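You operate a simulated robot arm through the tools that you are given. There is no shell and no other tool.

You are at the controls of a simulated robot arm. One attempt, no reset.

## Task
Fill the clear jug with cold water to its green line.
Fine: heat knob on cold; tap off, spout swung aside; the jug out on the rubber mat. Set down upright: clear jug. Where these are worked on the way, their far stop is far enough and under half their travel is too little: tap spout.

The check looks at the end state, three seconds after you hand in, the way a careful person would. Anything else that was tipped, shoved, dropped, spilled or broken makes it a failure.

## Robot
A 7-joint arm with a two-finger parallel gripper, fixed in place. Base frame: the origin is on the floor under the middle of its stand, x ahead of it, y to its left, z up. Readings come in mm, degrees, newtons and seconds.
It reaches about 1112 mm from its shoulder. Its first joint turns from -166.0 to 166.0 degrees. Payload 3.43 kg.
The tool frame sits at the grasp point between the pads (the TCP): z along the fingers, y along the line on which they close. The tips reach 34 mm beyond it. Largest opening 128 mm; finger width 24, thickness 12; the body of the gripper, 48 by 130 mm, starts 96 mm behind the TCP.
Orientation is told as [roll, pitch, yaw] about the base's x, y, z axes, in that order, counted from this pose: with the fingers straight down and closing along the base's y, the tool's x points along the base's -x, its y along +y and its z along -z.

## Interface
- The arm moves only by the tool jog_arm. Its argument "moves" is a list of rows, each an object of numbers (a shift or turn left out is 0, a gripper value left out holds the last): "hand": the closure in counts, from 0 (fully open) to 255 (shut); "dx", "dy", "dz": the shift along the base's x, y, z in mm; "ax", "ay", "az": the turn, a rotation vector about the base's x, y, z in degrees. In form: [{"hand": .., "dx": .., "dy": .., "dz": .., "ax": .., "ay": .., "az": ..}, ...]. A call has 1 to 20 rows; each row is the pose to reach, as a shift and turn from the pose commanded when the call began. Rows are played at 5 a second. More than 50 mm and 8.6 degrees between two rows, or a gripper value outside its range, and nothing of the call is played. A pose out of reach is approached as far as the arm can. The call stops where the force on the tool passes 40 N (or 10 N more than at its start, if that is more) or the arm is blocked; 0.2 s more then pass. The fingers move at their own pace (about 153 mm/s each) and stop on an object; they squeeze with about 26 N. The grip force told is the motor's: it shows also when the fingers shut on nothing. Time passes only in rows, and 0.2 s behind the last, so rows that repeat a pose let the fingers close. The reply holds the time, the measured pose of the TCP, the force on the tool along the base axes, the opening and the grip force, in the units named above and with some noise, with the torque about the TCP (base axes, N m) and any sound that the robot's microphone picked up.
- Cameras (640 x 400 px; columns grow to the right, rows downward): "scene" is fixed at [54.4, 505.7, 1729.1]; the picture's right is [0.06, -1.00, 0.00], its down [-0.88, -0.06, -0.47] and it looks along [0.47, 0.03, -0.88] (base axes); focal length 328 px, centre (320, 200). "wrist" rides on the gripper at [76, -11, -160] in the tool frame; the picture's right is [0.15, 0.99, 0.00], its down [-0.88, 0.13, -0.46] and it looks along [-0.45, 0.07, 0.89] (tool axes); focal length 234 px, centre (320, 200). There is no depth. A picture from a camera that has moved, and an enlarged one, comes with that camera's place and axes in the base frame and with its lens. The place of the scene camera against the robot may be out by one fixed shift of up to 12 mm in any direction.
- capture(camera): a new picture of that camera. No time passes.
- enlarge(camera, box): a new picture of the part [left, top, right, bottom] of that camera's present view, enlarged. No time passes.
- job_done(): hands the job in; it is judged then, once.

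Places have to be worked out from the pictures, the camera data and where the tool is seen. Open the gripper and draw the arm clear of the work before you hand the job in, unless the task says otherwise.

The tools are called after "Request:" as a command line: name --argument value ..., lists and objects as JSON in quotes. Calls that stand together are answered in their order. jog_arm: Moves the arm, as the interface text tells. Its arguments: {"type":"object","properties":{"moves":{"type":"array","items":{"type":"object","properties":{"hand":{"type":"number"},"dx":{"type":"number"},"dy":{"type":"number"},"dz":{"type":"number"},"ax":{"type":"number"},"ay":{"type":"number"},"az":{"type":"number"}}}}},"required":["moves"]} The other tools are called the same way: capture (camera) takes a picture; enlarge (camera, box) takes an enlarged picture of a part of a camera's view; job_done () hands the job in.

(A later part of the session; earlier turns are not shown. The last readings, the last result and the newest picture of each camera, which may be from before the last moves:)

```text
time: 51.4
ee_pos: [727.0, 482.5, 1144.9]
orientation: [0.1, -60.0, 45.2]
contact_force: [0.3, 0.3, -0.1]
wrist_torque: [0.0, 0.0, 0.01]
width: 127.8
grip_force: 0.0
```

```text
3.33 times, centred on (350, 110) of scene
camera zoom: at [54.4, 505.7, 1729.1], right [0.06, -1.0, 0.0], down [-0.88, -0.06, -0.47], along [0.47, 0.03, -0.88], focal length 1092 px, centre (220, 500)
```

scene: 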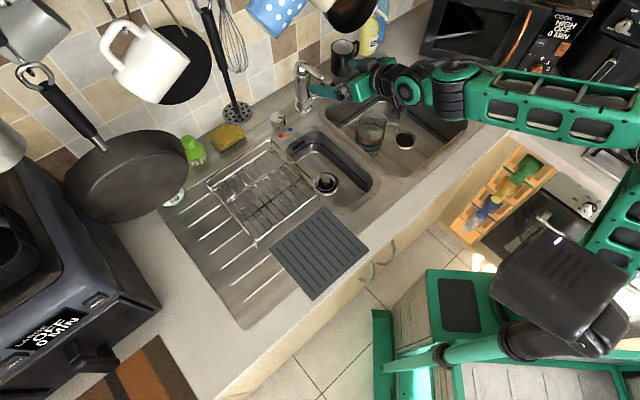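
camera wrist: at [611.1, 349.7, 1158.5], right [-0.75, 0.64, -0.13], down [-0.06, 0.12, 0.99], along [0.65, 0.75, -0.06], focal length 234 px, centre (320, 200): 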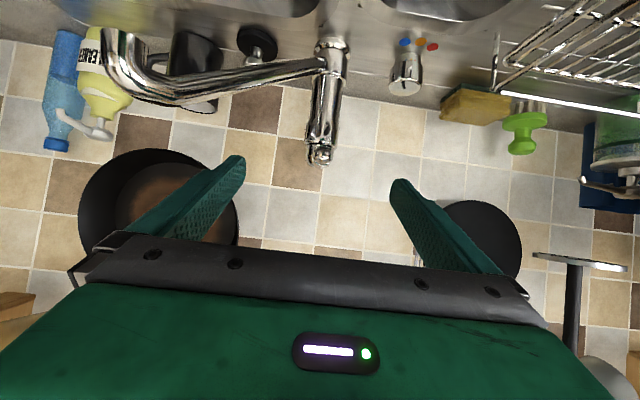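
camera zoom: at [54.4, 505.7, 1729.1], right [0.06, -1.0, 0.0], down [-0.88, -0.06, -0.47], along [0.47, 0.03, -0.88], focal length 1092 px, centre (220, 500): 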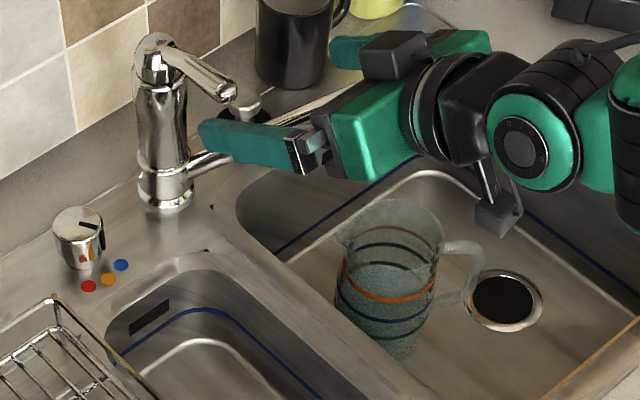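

The lever is back at its resting height and no water runs. I go to a pose in front of the jug with less tilt so that the wrist camera can verify the level from the other side.

Request:
jog_arm --moves '[{"dx": -15, "dy": -30, "dz": 10, "ax": -5.5, "ay": 5.5}, {"dx": -27, "dy": -65, "dz": 20, "ax": -11, "ay": 11}, {"dx": -27, "dy": -110, "dz": 10, "ax": -16.6, "ay": 16.6}, {"dx": -20, "dy": -150, "dz": -10, "ax": -22.1, "ay": 22.1}, {"dx": -5, "dy": -185, "dz": -40, "ax": -27.7, "ay": 27.7}, {"dx": 10, "dy": -190, "dz": -80, "ax": -33.2, "ay": 33.2}, {"dx": 20, "dy": -190, "dz": -120, "ax": -33.2, "ay": 33.2}, {"dx": 22, "dy": -190, "dz": -140, "ax": -33.2, "ay": 33.2}, {"dx": 22, "dy": -190, "dz": -140, "ax": -33.2, "ay": 33.2}]'

Request:
capture --camera "wrist"

Request:
capture --camera "scene"

```text
time: 53.4
ee_pos: [748.2, 291.0, 1003.0]
orientation: [0.2, -12.9, 45.1]
contact_force: [-0.1, 0.0, 0.7]
wrist_torque: [0.02, -0.01, 0.01]
width: 128.0
grip_force: 0.1
```

```text
taken
camera wrist: at [679.8, 206.4, 1140.7], right [-0.8, 0.6, -0.03], down [0.44, 0.63, 0.64], along [0.4, 0.5, -0.77], focal length 234 px, centre (320, 200)
```

wrist: 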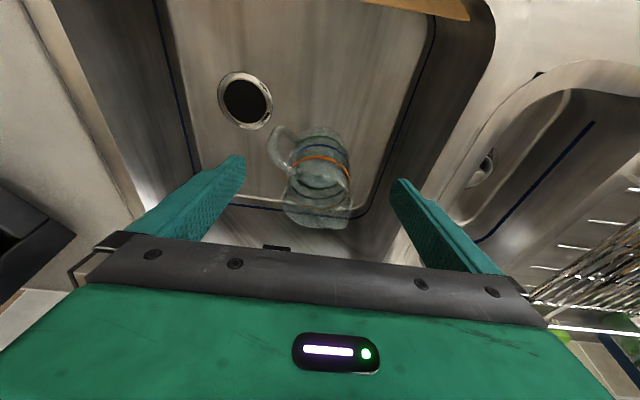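

```text
taken
```

scene: 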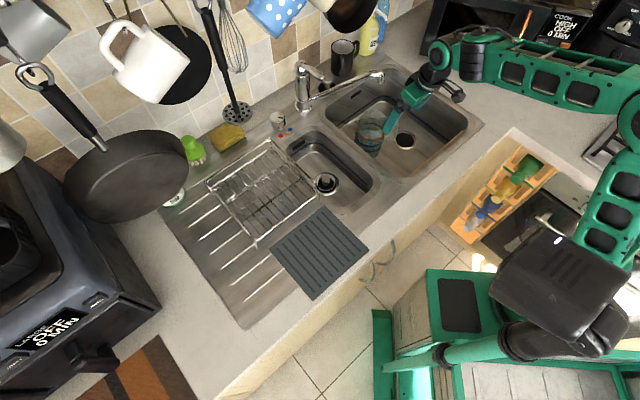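

Request:
enlarge --camera "wrist" --box '[260, 110, 370, 240]'

Request:
enlarge --camera "wrist" --box '[285, 120, 355, 165]'

Request:
enlarge --camera "scene" --box '[350, 105, 400, 155]'

```text
3.08 times, centred on (315, 175) of wrist
camera zoom: at [679.8, 206.4, 1140.7], right [-0.8, 0.6, -0.03], down [0.44, 0.63, 0.64], along [0.4, 0.5, -0.77], focal length 720 px, centre (335, 277)
```

zoom: 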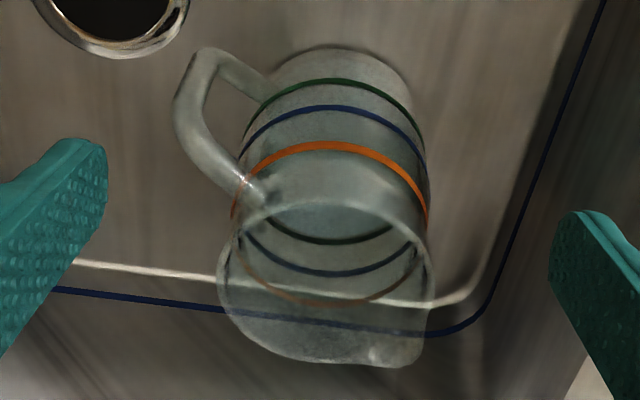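

```text
8.89 times, centred on (320, 142) of wrist
camera zoom: at [679.8, 206.4, 1140.7], right [-0.8, 0.6, -0.03], down [0.44, 0.63, 0.64], along [0.4, 0.5, -0.77], focal length 2082 px, centre (320, 711)
```

zoom: 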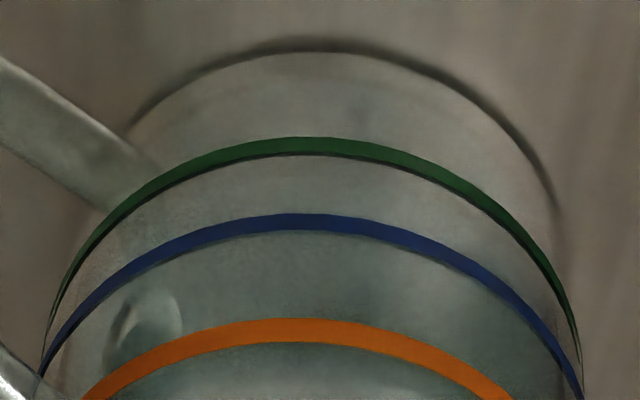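

```text
8.00 times, centred on (375, 130) of scene
camera zoom: at [54.4, 505.7, 1729.1], right [0.06, -1.0, 0.0], down [-0.88, -0.06, -0.47], along [0.47, 0.03, -0.88], focal length 2620 px, centre (-120, 760)
```

zoom: 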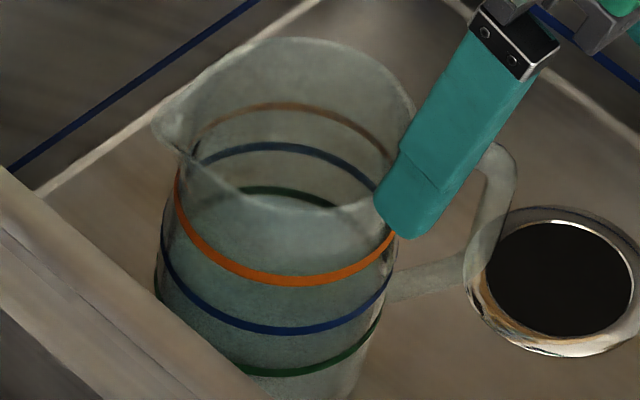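

The surface seems to fill the green ring's ellipse. I zoom on the back arc in this wrist view to be sure.

Request:
enlarge --camera "wrist" --box '[285, 165, 355, 210]'

Request:
enlarge --camera "wrist" --box '[285, 140, 355, 185]'

```text
8.89 times, centred on (320, 188) of wrist
camera zoom: at [679.8, 206.4, 1140.7], right [-0.8, 0.6, -0.03], down [0.44, 0.63, 0.64], along [0.4, 0.5, -0.77], focal length 2082 px, centre (320, 311)
```

zoom: 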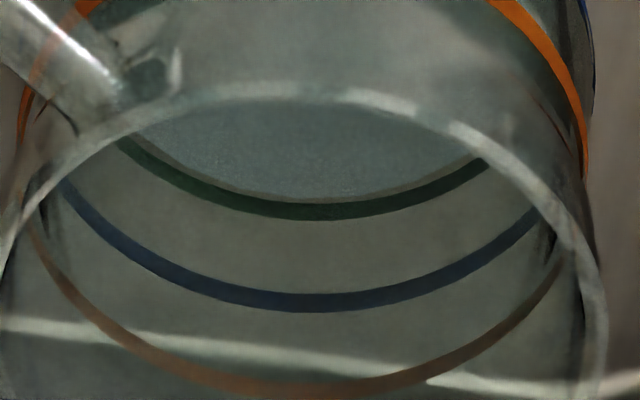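

```text
8.89 times, centred on (320, 162) of wrist
camera zoom: at [679.8, 206.4, 1140.7], right [-0.8, 0.6, -0.03], down [0.44, 0.63, 0.64], along [0.4, 0.5, -0.77], focal length 2082 px, centre (320, 533)
```

zoom: 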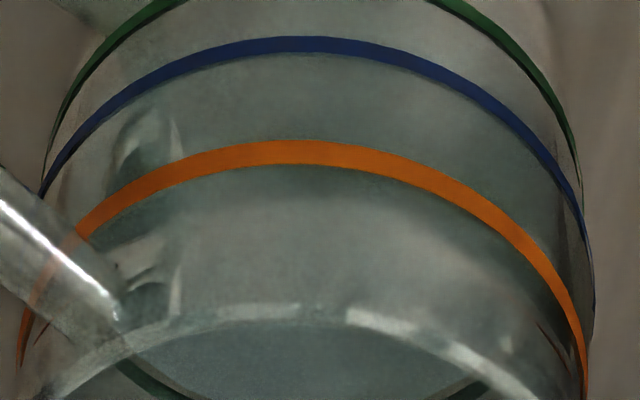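

Both views agree that the water surface sits at the green line within about 1–2 mm. Now I swing the spout aside: first rise and tilt back to 60°, clear of everything.

Request:
jog_arm --moves '[{"dz": 30, "ax": 5.6, "ay": -5.6}, {"dx": -5, "dy": -8, "dz": 65, "ax": 11.2, "ay": -11.2}, {"dx": -8, "dy": -15, "dz": 100, "ax": 16.9, "ay": -16.9}, {"dx": -8, "dy": -15, "dz": 130, "ax": 22.5, "ay": -22.5}, {"dx": -8, "dy": -15, "dz": 137, "ax": 28.1, "ay": -28.1}, {"dx": -8, "dy": -15, "dz": 137, "ax": 33.5, "ay": -33.5}, {"dx": -8, "dy": -15, "dz": 137, "ax": 33.5, "ay": -33.5}]'

Request:
jog_arm --moves '[{"dx": 11, "dy": 5, "az": 7}, {"dx": 22, "dy": 10, "az": 14}, {"dx": 33, "dy": 15, "az": 21}, {"dx": 44, "dy": 20, "az": 28}, {"dx": 44, "dy": 20, "az": 28}]'

Request:
capture --camera "wrist"

Request:
capture --camera "scene"

```text
time: 55.0
ee_pos: [739.9, 278.5, 1141.8]
orientation: [-0.1, -60.6, 45.2]
contact_force: [-0.1, 0.6, 0.3]
wrist_torque: [-0.02, 0.01, 0.05]
width: 127.9
grip_force: 0.1
```

```text
time: 56.2
ee_pos: [784.5, 296.5, 1140.6]
orientation: [0.1, -60.4, 73.2]
contact_force: [0.0, 0.1, 0.6]
wrist_torque: [-0.01, 0.0, 0.01]
width: 127.9
grip_force: 0.0
```

```text
taken
camera wrist: at [745.3, 125.0, 1153.2], right [-0.97, 0.21, -0.13], down [-0.11, 0.07, 0.99], along [0.22, 0.97, -0.05], focal length 234 px, centre (320, 200)
```

wrist: 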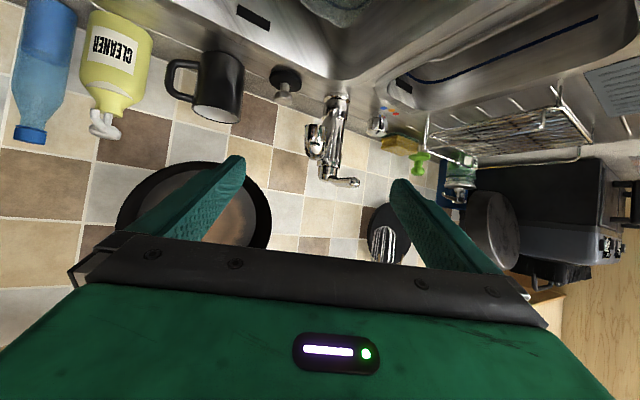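

```text
taken
```

scene: 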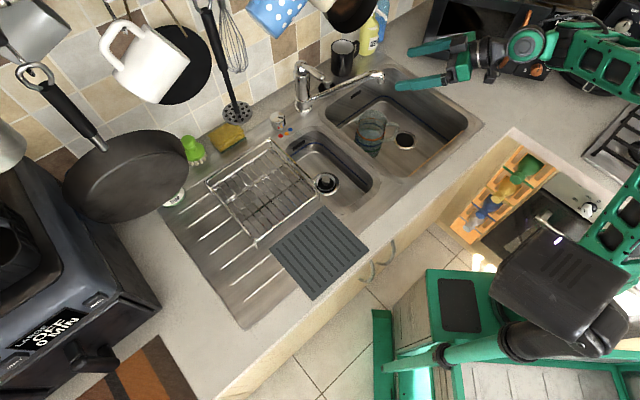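

The spout end lies centrally between the fingers. I advance along the fingers to straddle the spout, then narrow to about 62 mm.

Request:
jog_arm --moves '[{"dx": 10, "dy": 32, "dz": -19}, {"dx": 20, "dy": 65, "dz": -39}, {"dx": 30, "dy": 97, "dz": -58}, {"dx": 40, "dy": 129, "dz": -78}, {"dx": 40, "dy": 129, "dz": -78, "hand": 60}, {"dx": 40, "dy": 129, "dz": -78, "hand": 100}, {"dx": 40, "dy": 129, "dz": -78, "hand": 130}, {"dx": 40, "dy": 129, "dz": -78, "hand": 130}]'

Request:
capture --camera "wrist"

```text
time: 58.0
ee_pos: [824.6, 426.6, 1062.7]
orientation: [0.1, -60.5, 73.3]
contact_force: [-0.1, 0.0, 0.7]
wrist_torque: [0.01, 0.01, -0.01]
width: 62.8
grip_force: 0.0
```

```text
taken
camera wrist: at [785.5, 253.3, 1075.8], right [-0.97, 0.22, -0.13], down [-0.11, 0.07, 0.99], along [0.22, 0.97, -0.05], focal length 234 px, centre (320, 200)
```

wrist: 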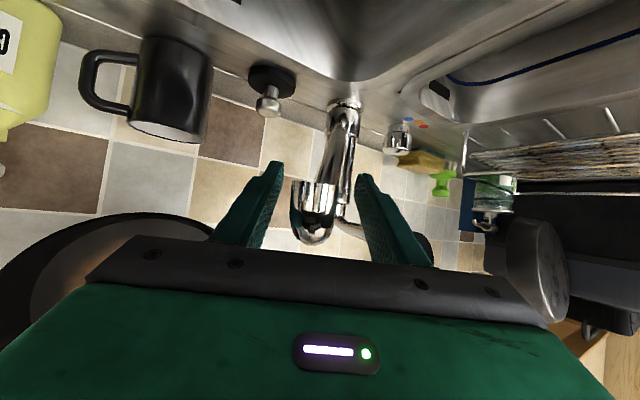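

The spout is caged. I sweep back along the same arc towards its original side direction.

Request:
jog_arm --moves '[{"dx": -22.9, "dy": 4.2, "az": -5}, {"dx": -44.9, "dy": 11.2, "az": -10}, {"dx": -65.9, "dy": 21, "az": -15}, {"dx": -85.4, "dy": 33.4, "az": -20}, {"dx": -103.2, "dy": 48.2, "az": -25}, {"dx": -119, "dy": 65.1, "az": -30}, {"dx": -132.5, "dy": 83.8, "az": -35}, {"dx": -143.5, "dy": 104.2, "az": -40}, {"dx": -143.5, "dy": 104.2, "az": -40}]'

Request:
capture --camera "wrist"

Request:
capture --camera "scene"

```text
time: 60.0
ee_pos: [681.5, 531.5, 1063.0]
orientation: [0.1, -60.4, 33.1]
contact_force: [0.1, 0.3, -0.6]
wrist_torque: [-0.03, 0.01, -0.03]
width: 62.9
grip_force: 0.0
```

```text
taken
camera wrist: at [539.9, 424.8, 1076.3], right [-0.6, 0.79, -0.13], down [-0.04, 0.13, 0.99], along [0.8, 0.6, -0.05], focal length 234 px, centre (320, 200)
```

wrist: 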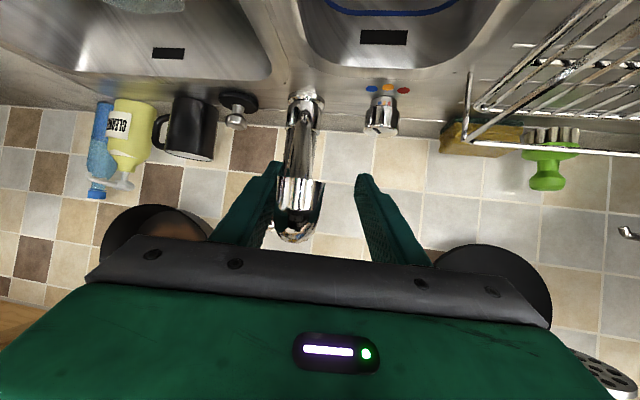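

```text
taken
```

scene: 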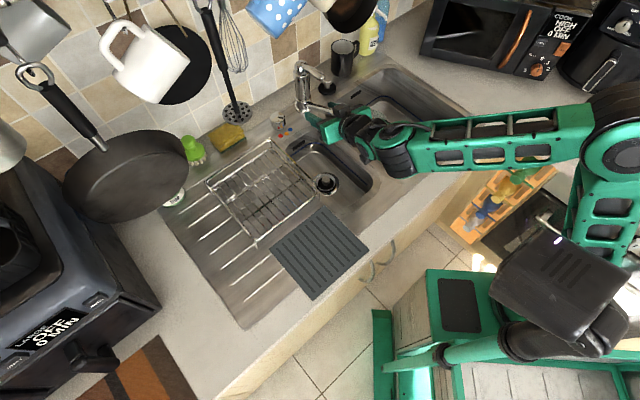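

The spout is at about 210°, against the right finger. I push on to its original 203–200° gently.

Request:
jog_arm --moves '[{"dx": -4.5, "dy": 10.5, "az": -2.5}, {"dx": -8.4, "dy": 21.6, "az": -5}, {"dx": -10, "dy": 27, "az": -6.5}, {"dx": -11, "dy": 32, "az": -8}, {"dx": -11, "dy": 32, "az": -8}]'

Request:
capture --camera "wrist"

```text
time: 61.2
ee_pos: [671.0, 560.9, 1062.9]
orientation: [-0.1, -60.5, 25.0]
contact_force: [6.7, -20.0, 1.5]
wrist_torque: [-0.51, -0.18, -0.69]
width: 75.1
grip_force: 10.9
```

```text
taken
camera wrist: at [516.8, 475.6, 1075.0], right [-0.48, 0.87, -0.13], down [-0.02, 0.13, 0.99], along [0.88, 0.48, -0.05], focal length 234 px, centre (320, 200)
```

wrist: 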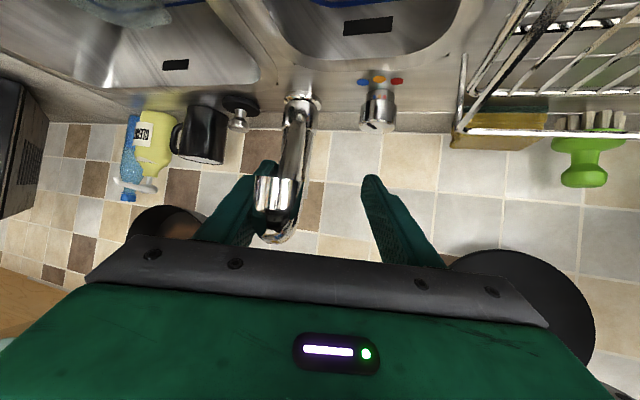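

The spout met its stop at about 203.6° (20 N, finger pushed open). I unload, open the fingers and draw back.

Request:
jog_arm --moves '[{"dx": 3, "dy": -10, "hand": 120}, {"dx": 6, "dy": -19, "hand": 80}, {"dx": 6, "dy": -19, "hand": 30}, {"dx": 6, "dy": -19, "hand": 0}, {"dx": -20, "dy": -31, "dz": 16}, {"dx": -46, "dy": -43, "dz": 32}, {"dx": -72, "dy": -55, "dz": 48}, {"dx": -98, "dy": -67, "dz": 64}, {"dx": -124, "dy": -79, "dz": 80}, {"dx": -150, "dy": -100, "dz": 90}, {"dx": -150, "dy": -100, "dz": 90}]'

Request:
capture --camera "wrist"

Request:
capture --camera "scene"

```text
time: 63.6
ee_pos: [520.9, 461.0, 1152.9]
orientation: [0.0, -60.4, 25.2]
contact_force: [-0.4, -0.4, -0.2]
wrist_torque: [0.0, -0.01, 0.01]
width: 128.1
grip_force: 0.0
```

```text
taken
camera wrist: at [366.4, 375.9, 1165.8], right [-0.49, 0.86, -0.13], down [-0.02, 0.13, 0.99], along [0.87, 0.49, -0.05], focal length 234 px, centre (320, 200)
```

wrist: 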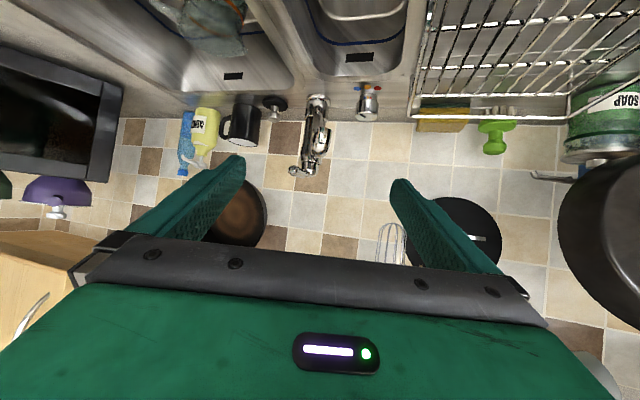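

```text
taken
```

scene: 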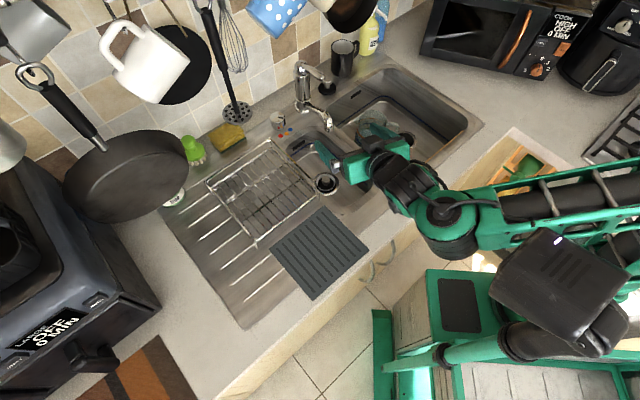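

The spout is at its side stop and the tap is off. Now for the jug, whose axis I put at about (815, 372), rim z≈890, handle toward 279°. I move to the front zone and yaw to 80° so the fingers close across the handle direction.

Request:
jog_arm --moves '[{"dx": 11, "dy": -24, "dz": 5, "az": 7.8}, {"dx": 22, "dy": -48, "dz": 10, "az": 15.6}, {"dx": 33, "dy": -72, "dz": 15, "az": 23.4}, {"dx": 45, "dy": -96, "dz": 20, "az": 31.2}, {"dx": 57, "dy": -120, "dz": 25, "az": 39}, {"dx": 68, "dy": -144, "dz": 28, "az": 46.9}, {"dx": 79, "dy": -162, "dz": 28, "az": 54.8}, {"dx": 79, "dy": -162, "dz": 28, "az": 54.8}]'

Request:
jog_arm --moves '[{"dx": 30, "dy": 8, "dz": -20, "ax": -5.8, "ay": 1}, {"dx": 60, "dy": 16, "dz": -40, "ax": -11.6, "ay": 2}, {"dx": 90, "dy": 24, "dz": -62, "ax": -17.4, "ay": 3.1}, {"dx": 120, "dy": 32, "dz": -86, "ax": -23.3, "ay": 4.1}, {"dx": 150, "dy": 40, "dz": -112, "ax": -29.1, "ay": 5.1}, {"dx": 180, "dy": 50, "dz": -140, "ax": -34.9, "ay": 6.1}, {"dx": 212, "dy": 62, "dz": -160, "ax": -34.9, "ay": 6.1}, {"dx": 212, "dy": 62, "dz": -160, "ax": -34.9, "ay": 6.1}]'

Request:
capture --camera "wrist"

Request:
capture --camera "scene"

```text
time: 65.4
ee_pos: [599.9, 300.0, 1181.3]
orientation: [0.0, -60.4, 80.1]
contact_force: [0.2, -0.9, 0.1]
wrist_torque: [-0.02, 0.0, -0.01]
width: 128.0
grip_force: 0.1
```

```text
time: 67.2
ee_pos: [811.4, 364.9, 1020.1]
orientation: [0.0, -25.0, 80.0]
contact_force: [-1.0, 0.3, 0.4]
wrist_torque: [0.02, 0.01, -0.01]
width: 128.1
grip_force: 0.1
```

```text
taken
camera wrist: at [799.2, 227.7, 1132.6], right [-1.0, 0.04, -0.06], down [-0.02, 0.62, 0.79], along [0.07, 0.78, -0.62], focal length 234 px, centre (320, 200)
```

wrist: 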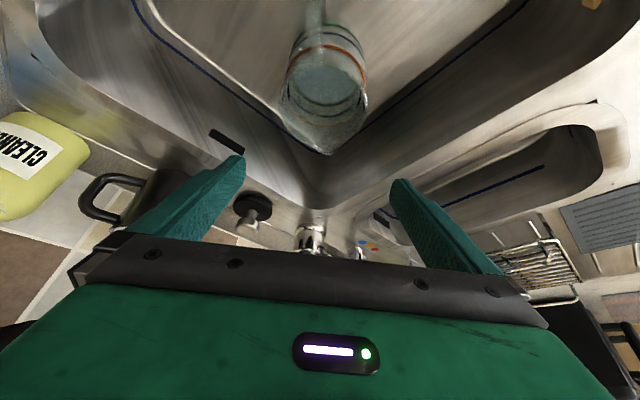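

```text
taken
```

scene: 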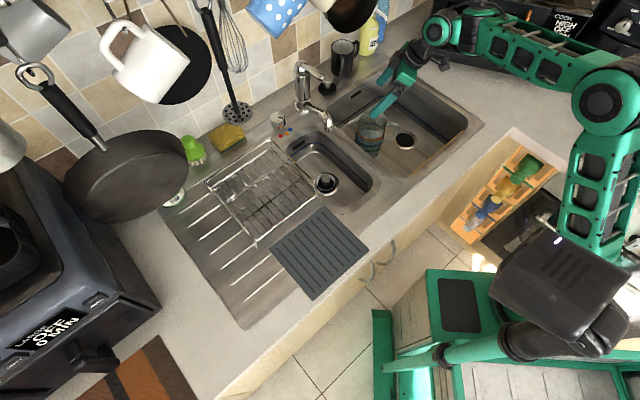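

The jug is seen with its handle toward the camera and the lip away, which is the right alignment for the grip. I enlarge to refine its centre.

Request:
enlarge --camera "wrist" --box '[250, 0, 400, 160]'

```text
2.50 times, centred on (325, 80) of wrist
camera zoom: at [799.2, 227.7, 1132.6], right [-1.0, 0.04, -0.06], down [-0.02, 0.62, 0.79], along [0.07, 0.78, -0.62], focal length 585 px, centre (308, 500)
```

zoom: 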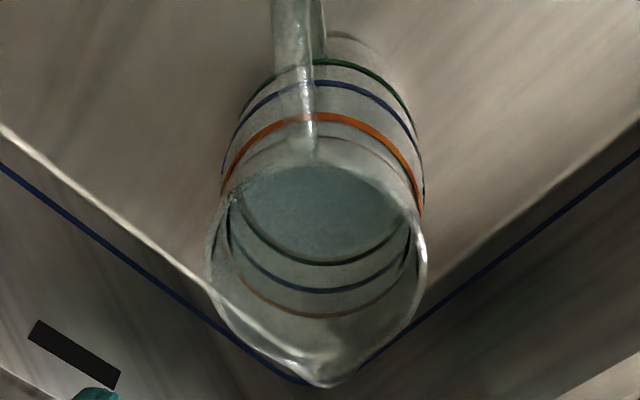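

The jug axis comes out at (815.5, 372), rim z≈888. I align and descend to where the tips are just above the rim, then check.

Request:
jog_arm --moves '[{"dx": 4, "dy": 7, "dz": 0}, {"dx": 4, "dy": 7, "dz": -30}, {"dx": 4, "dy": 7, "dz": -60}, {"dx": 4, "dy": 7, "dz": -80}, {"dx": 4, "dy": 7, "dz": -80}]'

Request:
capture --camera "wrist"

Request:
enlarge --camera "scene" --box '[330, 60, 450, 170]'

```text
time: 68.4
ee_pos: [813.0, 369.3, 939.5]
orientation: [0.0, -24.9, 80.0]
contact_force: [0.3, 0.3, 0.8]
wrist_torque: [0.0, -0.01, 0.01]
width: 127.9
grip_force: 0.1
```

```text
taken
camera wrist: at [800.9, 233.1, 1053.4], right [-1.0, 0.04, -0.06], down [-0.02, 0.62, 0.79], along [0.07, 0.78, -0.62], focal length 234 px, centre (320, 200)
```

wrist: 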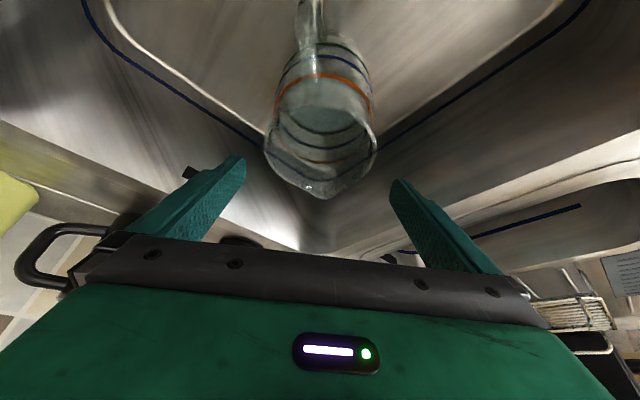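

```text
3.64 times, centred on (390, 115) of scene
camera zoom: at [54.4, 505.7, 1729.1], right [0.06, -1.0, 0.0], down [-0.88, -0.06, -0.47], along [0.47, 0.03, -0.88], focal length 1191 px, centre (66, 509)
```

zoom: 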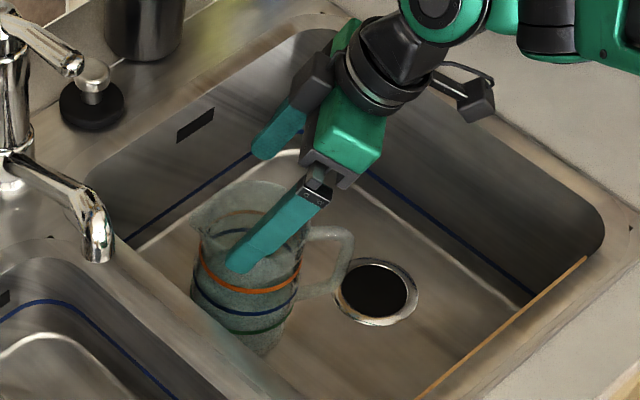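

The rim is centred between the fingertips. I go down another 100 mm so the pads span the upper body.

Request:
jog_arm --moves '[{"dx": 1, "dy": 1, "dz": -25}, {"dx": 2, "dy": 2, "dz": -50}, {"dx": 2, "dy": 2, "dz": -75}, {"dx": 2, "dy": 2, "dz": -100}, {"dx": 2, "dy": 2, "dz": -100}]'

Request:
capture --camera "wrist"

Request:
enlarge --camera "scene" --box '[330, 60, 450, 170]'

```text
time: 69.6
ee_pos: [816.1, 371.4, 840.2]
orientation: [0.0, -25.0, 80.1]
contact_force: [-0.1, 0.4, -0.6]
wrist_torque: [-0.02, 0.02, 0.01]
width: 128.2
grip_force: 0.1
```

```text
taken
camera wrist: at [804.0, 235.7, 953.0], right [-1.0, 0.04, -0.06], down [-0.02, 0.62, 0.79], along [0.07, 0.78, -0.62], focal length 234 px, centre (320, 200)
```

wrist: 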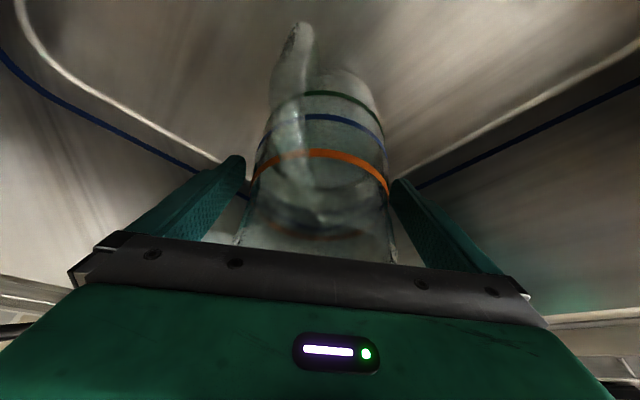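

```text
3.64 times, centred on (390, 115) of scene
camera zoom: at [54.4, 505.7, 1729.1], right [0.06, -1.0, 0.0], down [-0.88, -0.06, -0.47], along [0.47, 0.03, -0.88], focal length 1191 px, centre (66, 509)
```

zoom: 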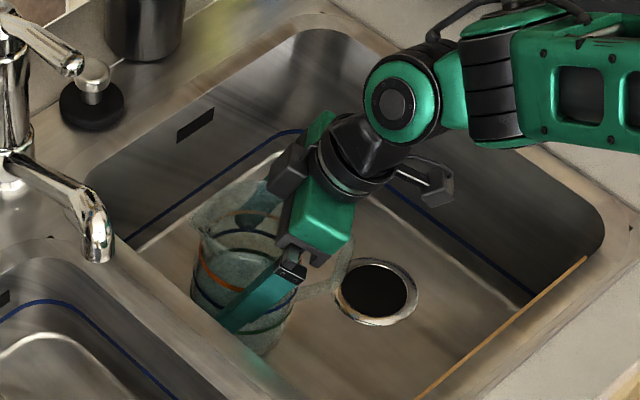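

The jug stands centred between the pads. I close in small steps so it isn't shoved, then grip.

Request:
jog_arm --moves '[{"hand": 25}, {"hand": 38}, {"hand": 46}, {"hand": 54}, {"hand": 62}, {"hand": 80}, {"hand": 140}, {"hand": 255}, {"hand": 255}]'

Request:
capture --camera "wrist"

Request:
enlarge --camera "scene" --box '[330, 60, 450, 170]'

```text
time: 71.6
ee_pos: [815.1, 371.5, 840.6]
orientation: [-0.1, -25.0, 80.0]
contact_force: [-1.2, -0.4, 2.1]
wrist_torque: [-0.01, 0.23, 0.06]
width: 102.0
grip_force: 25.9
```

```text
taken
camera wrist: at [803.9, 235.7, 953.2], right [-1.0, 0.04, -0.06], down [-0.02, 0.62, 0.79], along [0.07, 0.78, -0.62], focal length 234 px, centre (320, 200)
```

wrist: 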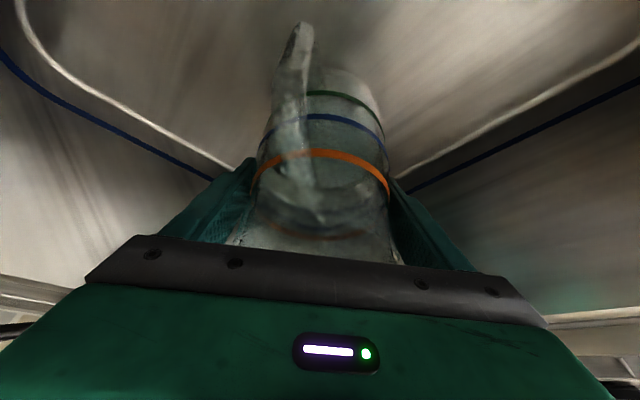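

```text
3.64 times, centred on (390, 115) of scene
camera zoom: at [54.4, 505.7, 1729.1], right [0.06, -1.0, 0.0], down [-0.88, -0.06, -0.47], along [0.47, 0.03, -0.88], focal length 1191 px, centre (66, 509)
```

zoom: 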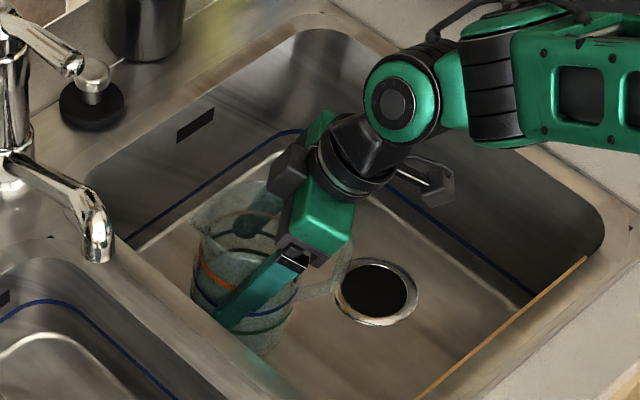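

The grip holds at 102 mm. I lift slowly by 30 mm and check that the jug comes up straight.

Request:
jog_arm --moves '[{"dz": 2}, {"dz": 5}, {"dz": 9}, {"dz": 14}, {"dz": 19}, {"dz": 24}, {"dz": 28}, {"dz": 30}, {"dz": 30}]'

Request:
capture --camera "wrist"

Request:
enlarge --camera "scene" --box '[330, 60, 450, 170]'

```text
time: 73.6
ee_pos: [815.5, 370.4, 870.4]
orientation: [0.0, -25.0, 80.1]
contact_force: [-0.1, 0.7, -1.3]
wrist_torque: [0.02, 0.0, -0.01]
width: 93.9
grip_force: 26.3
```

```text
taken
camera wrist: at [804.3, 235.3, 982.9], right [-1.0, 0.04, -0.06], down [-0.02, 0.62, 0.79], along [0.07, 0.78, -0.62], focal length 234 px, centre (320, 200)
```

wrist: 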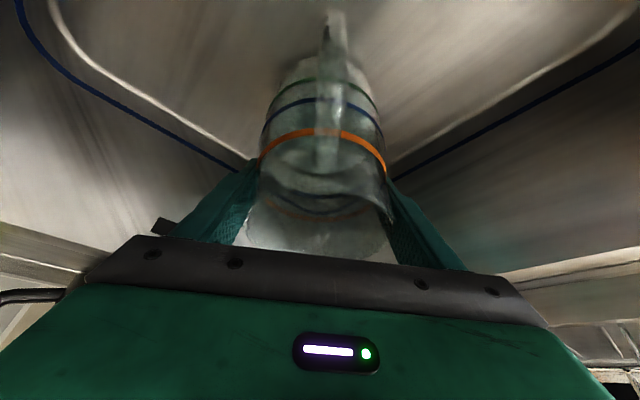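

```text
3.64 times, centred on (390, 115) of scene
camera zoom: at [54.4, 505.7, 1729.1], right [0.06, -1.0, 0.0], down [-0.88, -0.06, -0.47], along [0.47, 0.03, -0.88], focal length 1191 px, centre (66, 509)
```

zoom: 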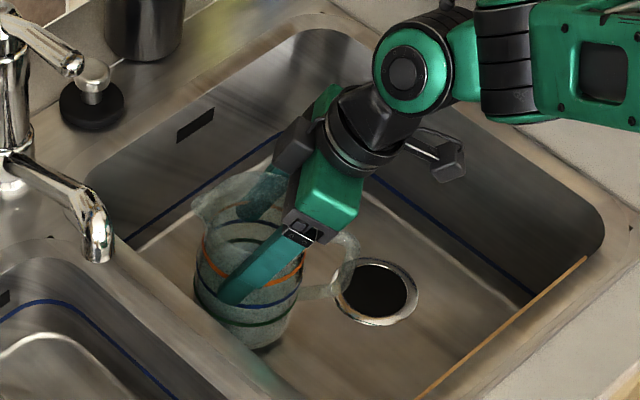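

The width shrank from 102 to 94 mm with no weight shown, so the fingers may have slid up the taper. I look closely at the jug.

Request:
enlarge --camera "scene" --box '[345, 100, 405, 165]'

Request:
enlarge --camera "wrist" --box '[230, 0, 410, 250]'

```text
6.15 times, centred on (375, 132) of scene
camera zoom: at [54.4, 505.7, 1729.1], right [0.06, -1.0, 0.0], down [-0.88, -0.06, -0.47], along [0.47, 0.03, -0.88], focal length 2015 px, centre (-18, 615)
```

zoom: 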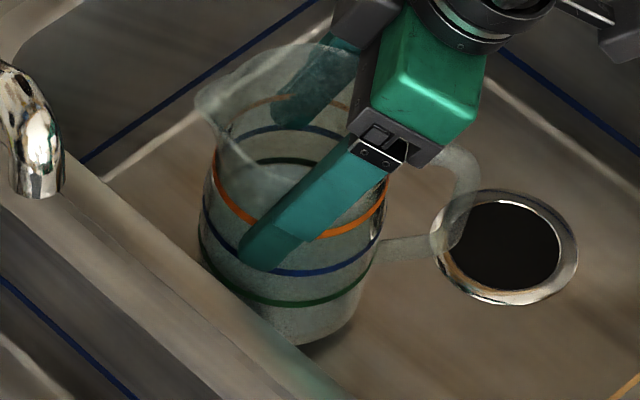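

```text
1.60 times, centred on (320, 125) of wrist
camera zoom: at [804.3, 235.3, 982.9], right [-1.0, 0.04, -0.06], down [-0.02, 0.62, 0.79], along [0.07, 0.78, -0.62], focal length 375 px, centre (320, 320)
```

zoom: 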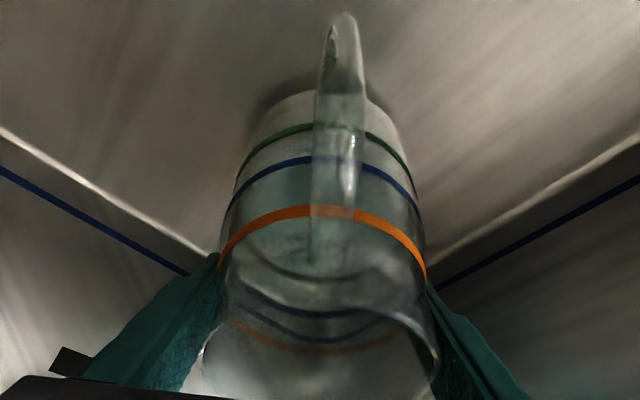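

The jug may be partly lifted and latched under its flared rim, or just slipped. I lift a further 10 mm slowly and compare width, force and pictures.

Request:
jog_arm --moves '[{"dz": 2}, {"dz": 4}, {"dz": 6}, {"dz": 8}, {"dz": 10}, {"dz": 10}]'

Request:
enlarge --camera "scene" --box '[345, 100, 405, 165]'

Request:
enlarge --camera "wrist" --box '[230, 0, 410, 250]'

```text
time: 75.0
ee_pos: [816.2, 370.7, 881.0]
orientation: [0.0, -24.9, 80.1]
contact_force: [0.7, -0.4, -1.7]
wrist_torque: [0.0, 0.01, 0.02]
width: 94.0
grip_force: 26.5
```

```text
6.15 times, centred on (375, 132) of scene
camera zoom: at [54.4, 505.7, 1729.1], right [0.06, -1.0, 0.0], down [-0.88, -0.06, -0.47], along [0.47, 0.03, -0.88], focal length 2015 px, centre (-18, 615)
```

zoom: 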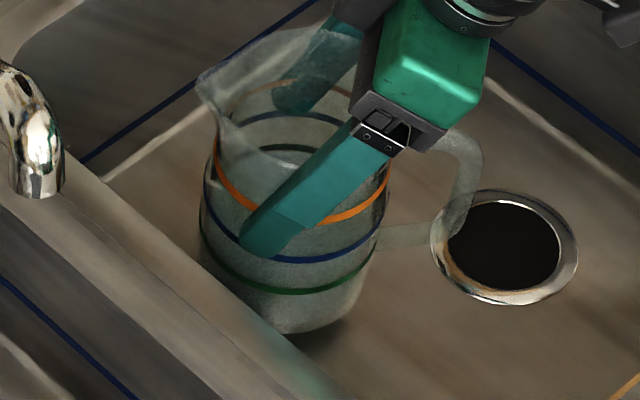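

```text
1.60 times, centred on (320, 125) of wrist
camera zoom: at [805.0, 236.0, 993.8], right [-1.0, 0.04, -0.06], down [-0.02, 0.62, 0.79], along [0.07, 0.78, -0.62], focal length 375 px, centre (320, 320)
```

zoom: 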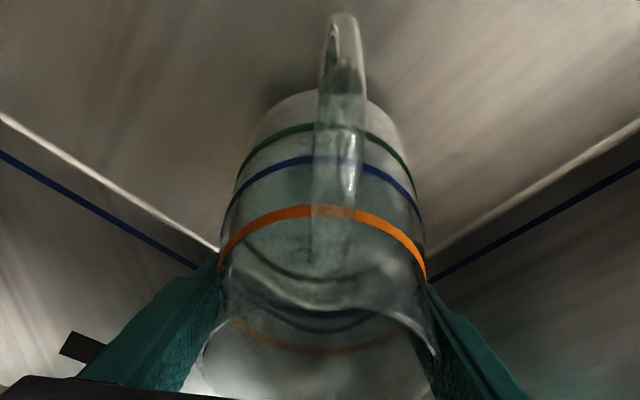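

The jug now hangs from the grip (same place in the wrist view while the floor recedes; width steady at 94 mm). I continue lifting slowly, drifting toward the front of the basin.

Request:
jog_arm --moves '[{"dz": 3}, {"dz": 8}, {"dz": 14}, {"dz": 21}, {"dz": 29, "dx": -2, "dy": -2}, {"dz": 37, "dx": -5, "dy": -5}, {"dz": 45, "dx": -9, "dy": -9}, {"dz": 52, "dx": -13, "dy": -13}, {"dz": 57, "dx": -16, "dy": -16}, {"dz": 60, "dx": -18, "dy": -18}, {"dz": 60, "dx": -18, "dy": -18}]'

Request:
enlarge --camera "scene" --box '[335, 70, 425, 165]'

Request:
capture --camera "wrist"

```text
time: 77.4
ee_pos: [798.4, 354.2, 940.2]
orientation: [0.1, -25.0, 80.1]
contact_force: [-0.6, 1.0, -2.6]
wrist_torque: [0.03, 0.01, -0.02]
width: 93.7
grip_force: 26.7
```

```text
4.21 times, centred on (380, 118) of scene
camera zoom: at [54.4, 505.7, 1729.1], right [0.06, -1.0, 0.0], down [-0.88, -0.06, -0.47], along [0.47, 0.03, -0.88], focal length 1379 px, centre (67, 547)
```

zoom: 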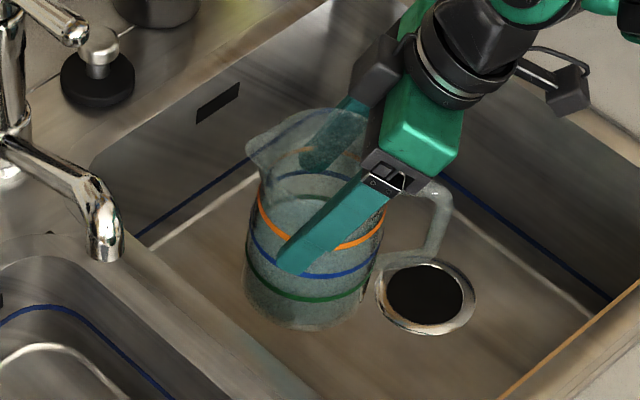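

```text
taken
camera wrist: at [786.0, 217.7, 1053.3], right [-1.0, 0.04, -0.06], down [-0.02, 0.62, 0.79], along [0.07, 0.78, -0.62], focal length 234 px, centre (320, 200)
```

wrist: 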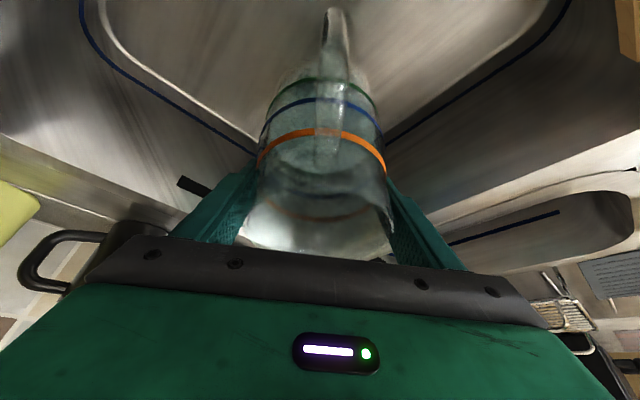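

The jug is lifted cleanly and upright. I continue up to TCP z≈1052 so its base clears the sink deck, drifting further to the front.

Request:
jog_arm --moves '[{"dz": 3, "dx": -1, "dy": -1}, {"dz": 8, "dx": -3, "dy": -3}, {"dz": 15, "dx": -6, "dy": -6}, {"dz": 23, "dx": -10, "dy": -10}, {"dz": 32, "dx": -14, "dy": -14}, {"dz": 41, "dx": -18, "dy": -18}, {"dz": 50, "dx": -22, "dy": -22}, {"dz": 59, "dx": -26, "dy": -26}, {"dz": 68, "dx": -30, "dy": -30}, {"dz": 77, "dx": -34, "dy": -34}, {"dz": 86, "dx": -38, "dy": -38}, {"dz": 95, "dx": -42, "dy": -42}, {"dz": 103, "dx": -45, "dy": -45}, {"dz": 109, "dx": -48, "dy": -48}, {"dz": 112, "dx": -50, "dy": -50}, {"dz": 112, "dx": -50, "dy": -50}]'

Request:
capture --camera "scene"

Request:
capture --camera "wrist"

```text
time: 80.8
ee_pos: [748.5, 303.3, 1053.3]
orientation: [0.1, -24.9, 80.1]
contact_force: [0.5, 0.4, -2.4]
wrist_torque: [0.02, 0.01, -0.02]
width: 93.6
grip_force: 25.6
```

```text
taken
```

scene: 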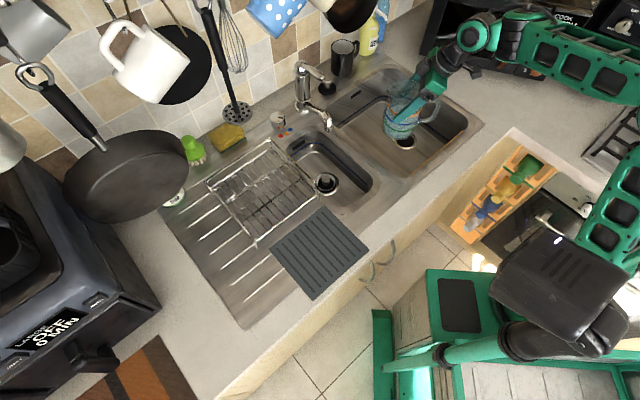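

```text
taken
camera wrist: at [736.9, 167.7, 1165.2], right [-1.0, 0.04, -0.06], down [-0.02, 0.62, 0.79], along [0.07, 0.78, -0.62], focal length 234 px, centre (320, 200)
```

wrist: 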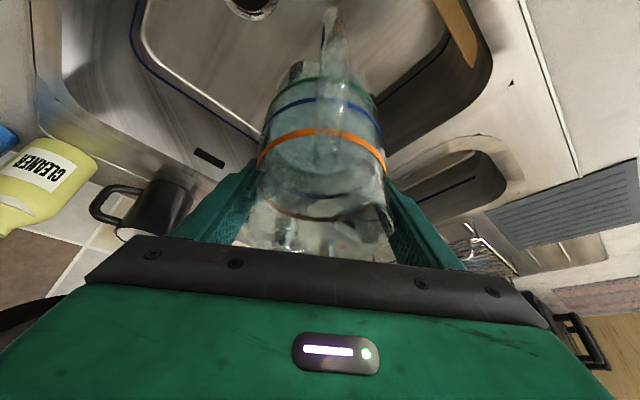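

The jug is up. I zoom in to check its level, its base height and that nothing spilled.

Request:
enlarge --camera "scene" --box '[370, 55, 450, 155]'

Request:
enlarge --camera "wrist" --box '[230, 0, 410, 250]'

```text
4.00 times, centred on (410, 105) of scene
camera zoom: at [54.4, 505.7, 1729.1], right [0.06, -1.0, 0.0], down [-0.88, -0.06, -0.47], along [0.47, 0.03, -0.88], focal length 1310 px, centre (-40, 580)
```

zoom: 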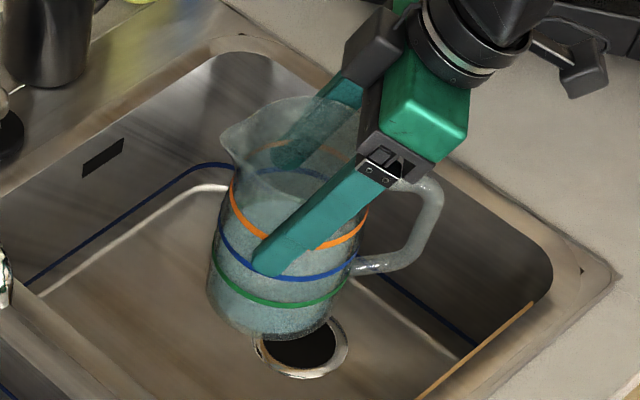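

```text
1.60 times, centred on (320, 125) of wrist
camera zoom: at [736.9, 167.7, 1165.2], right [-1.0, 0.04, -0.06], down [-0.02, 0.62, 0.79], along [0.07, 0.78, -0.62], focal length 375 px, centre (320, 320)
```

zoom: 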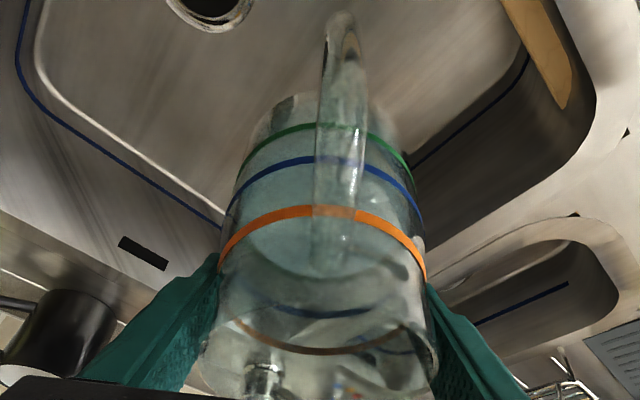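

The jug is upright, its base at about z=934, above the deck at 910. I carry it slowly toward the front, well away from the spout, in the direction of the mat.

Request:
jog_arm --moves '[{"dx": -4, "dz": 2}, {"dx": -11, "dz": 5}, {"dx": -21, "dz": 8}, {"dx": -34, "dz": 10}, {"dx": -49, "dz": 12}, {"dx": -65, "dz": 12}, {"dx": -81, "dz": 12}, {"dx": -97, "dz": 12}, {"dx": -113, "dy": 1, "dz": 12}, {"dx": -129, "dy": 3, "dz": 12}, {"dx": -144, "dy": 7, "dz": 12}, {"dx": -158, "dy": 14, "dz": 12}, {"dx": -171, "dy": 23, "dz": 12}, {"dx": -183, "dy": 32, "dz": 12}, {"dx": -195, "dy": 41, "dz": 12}, {"dx": -207, "dy": 50, "dz": 12}, {"dx": -219, "dy": 59, "dz": 12}, {"dx": -230, "dy": 67, "dz": 12}, {"dx": -238, "dy": 73, "dz": 12}, {"dx": -242, "dy": 76, "dz": 12}]'

Request:
capture --camera "scene"

Request:
capture --camera "wrist"

```text
time: 85.0
ee_pos: [505.9, 379.5, 1065.4]
orientation: [0.0, -25.0, 80.2]
contact_force: [-0.4, 1.0, -2.2]
wrist_torque: [0.04, 0.0, 0.0]
width: 93.7
grip_force: 26.2
```

```text
taken
```

scene: 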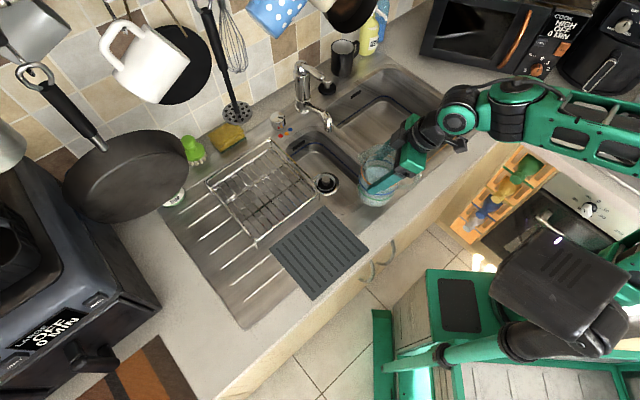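

```text
taken
camera wrist: at [495.0, 243.7, 1177.6], right [-1.0, 0.04, -0.06], down [-0.02, 0.62, 0.79], along [0.07, 0.78, -0.62], focal length 234 px, centre (320, 200)
```

wrist: 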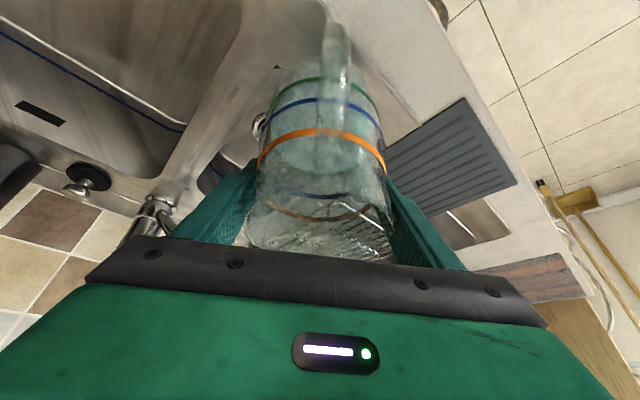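

The jug is steady. I carry on to above the mat's centre at about (340, 517).

Request:
jog_arm --moves '[{"dx": -2.5, "dy": 2}, {"dx": -8, "dy": 7}, {"dx": -17, "dy": 14}, {"dx": -27, "dy": 22}, {"dx": -38, "dy": 32}, {"dx": -50, "dy": 41}, {"dx": -61, "dy": 51}, {"dx": -73, "dy": 60}, {"dx": -85, "dy": 70}, {"dx": -96, "dy": 80}, {"dx": -108, "dy": 89}, {"dx": -120, "dy": 99}, {"dx": -131, "dy": 109}, {"dx": -143, "dy": 118}, {"dx": -153, "dy": 126}, {"dx": -160, "dy": 133}, {"dx": -164, "dy": 136}, {"dx": -166, "dy": 137.5}, {"dx": -166, "dy": 137.5}]'

Request:
capture --camera "scene"

Request:
capture --camera "wrist"

```text
time: 89.0
ee_pos: [339.4, 516.6, 1065.7]
orientation: [0.1, -25.0, 80.1]
contact_force: [-0.1, 0.5, -2.7]
wrist_torque: [0.03, 0.0, 0.01]
width: 93.7
grip_force: 26.1
```

```text
taken
```

scene: 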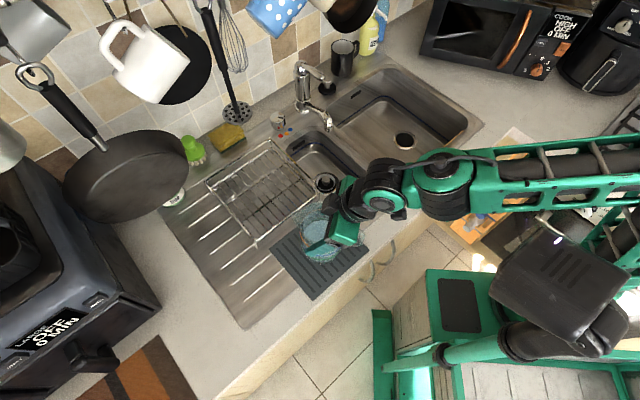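

```text
taken
camera wrist: at [328.0, 380.7, 1178.3], right [-1.0, 0.04, -0.06], down [-0.02, 0.62, 0.79], along [0.07, 0.78, -0.62], focal length 234 px, centre (320, 200)
```

wrist: 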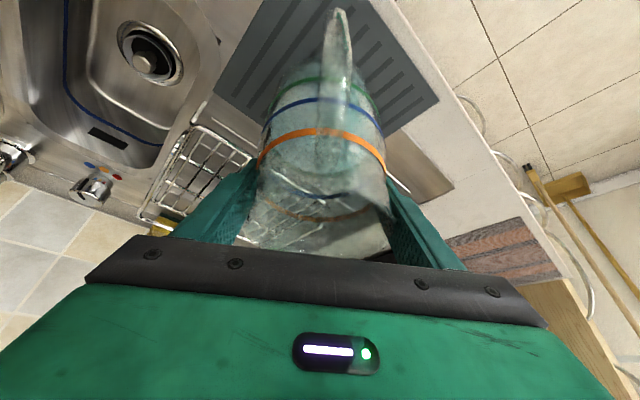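

The jug is above the mat. I zoom in to verify its place relative to the mat's edges before lowering.

Request:
enlarge --camera "scene" --box '[255, 170, 385, 310]'

Request:
enlarge --camera "wrist" --box '[180, 0, 460, 250]'

```text
2.86 times, centred on (320, 240) of scene
camera zoom: at [54.4, 505.7, 1729.1], right [0.06, -1.0, 0.0], down [-0.88, -0.06, -0.47], along [0.47, 0.03, -0.88], focal length 936 px, centre (320, 86)
```

zoom: 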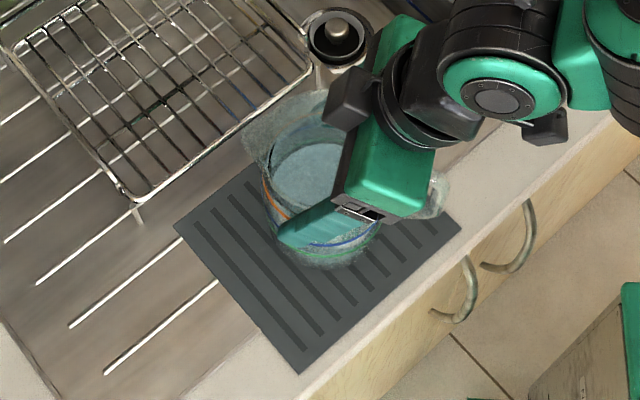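

```text
1.60 times, centred on (320, 125) of wrist
camera zoom: at [328.0, 380.7, 1178.3], right [-1.0, 0.04, -0.06], down [-0.02, 0.62, 0.79], along [0.07, 0.78, -0.62], focal length 375 px, centre (320, 320)
```

zoom: 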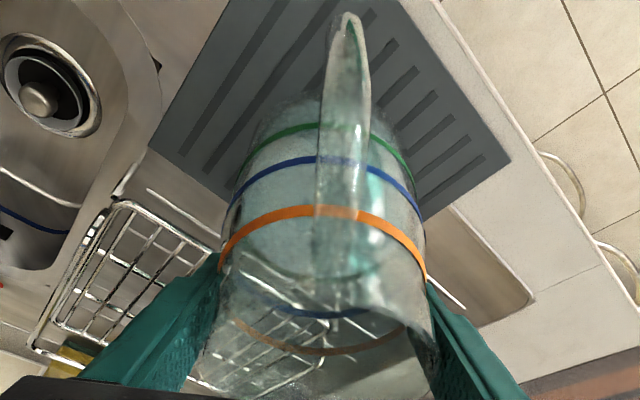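

The jug's base will land at the middle of the mat. I lower it slowly, first 24 mm.

Request:
jog_arm --moves '[{"dz": -2}, {"dz": -5}, {"dz": -9}, {"dz": -13}, {"dz": -17}, {"dz": -20}, {"dz": -22}, {"dz": -23}, {"dz": -23}]'

Request:
enlarge --camera "scene" --box '[270, 180, 370, 280]'

```text
time: 91.0
ee_pos: [341.0, 516.2, 1042.8]
orientation: [0.1, -25.0, 80.0]
contact_force: [0.5, 1.0, -3.0]
wrist_torque: [0.01, -0.03, -0.05]
width: 93.4
grip_force: 25.9
```

```text
4.00 times, centred on (320, 230) of scene
camera zoom: at [54.4, 505.7, 1729.1], right [0.06, -1.0, 0.0], down [-0.88, -0.06, -0.47], along [0.47, 0.03, -0.88], focal length 1310 px, centre (320, 80)
```

zoom: 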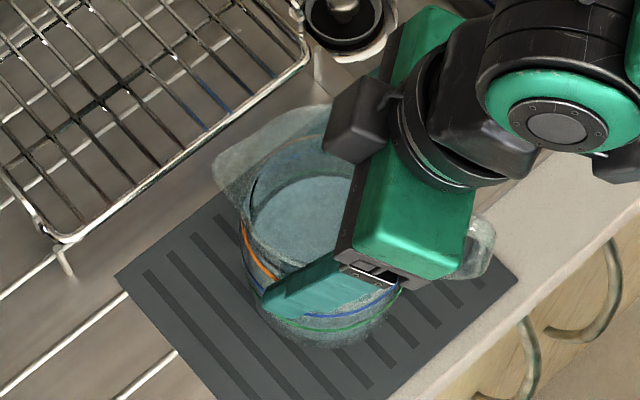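

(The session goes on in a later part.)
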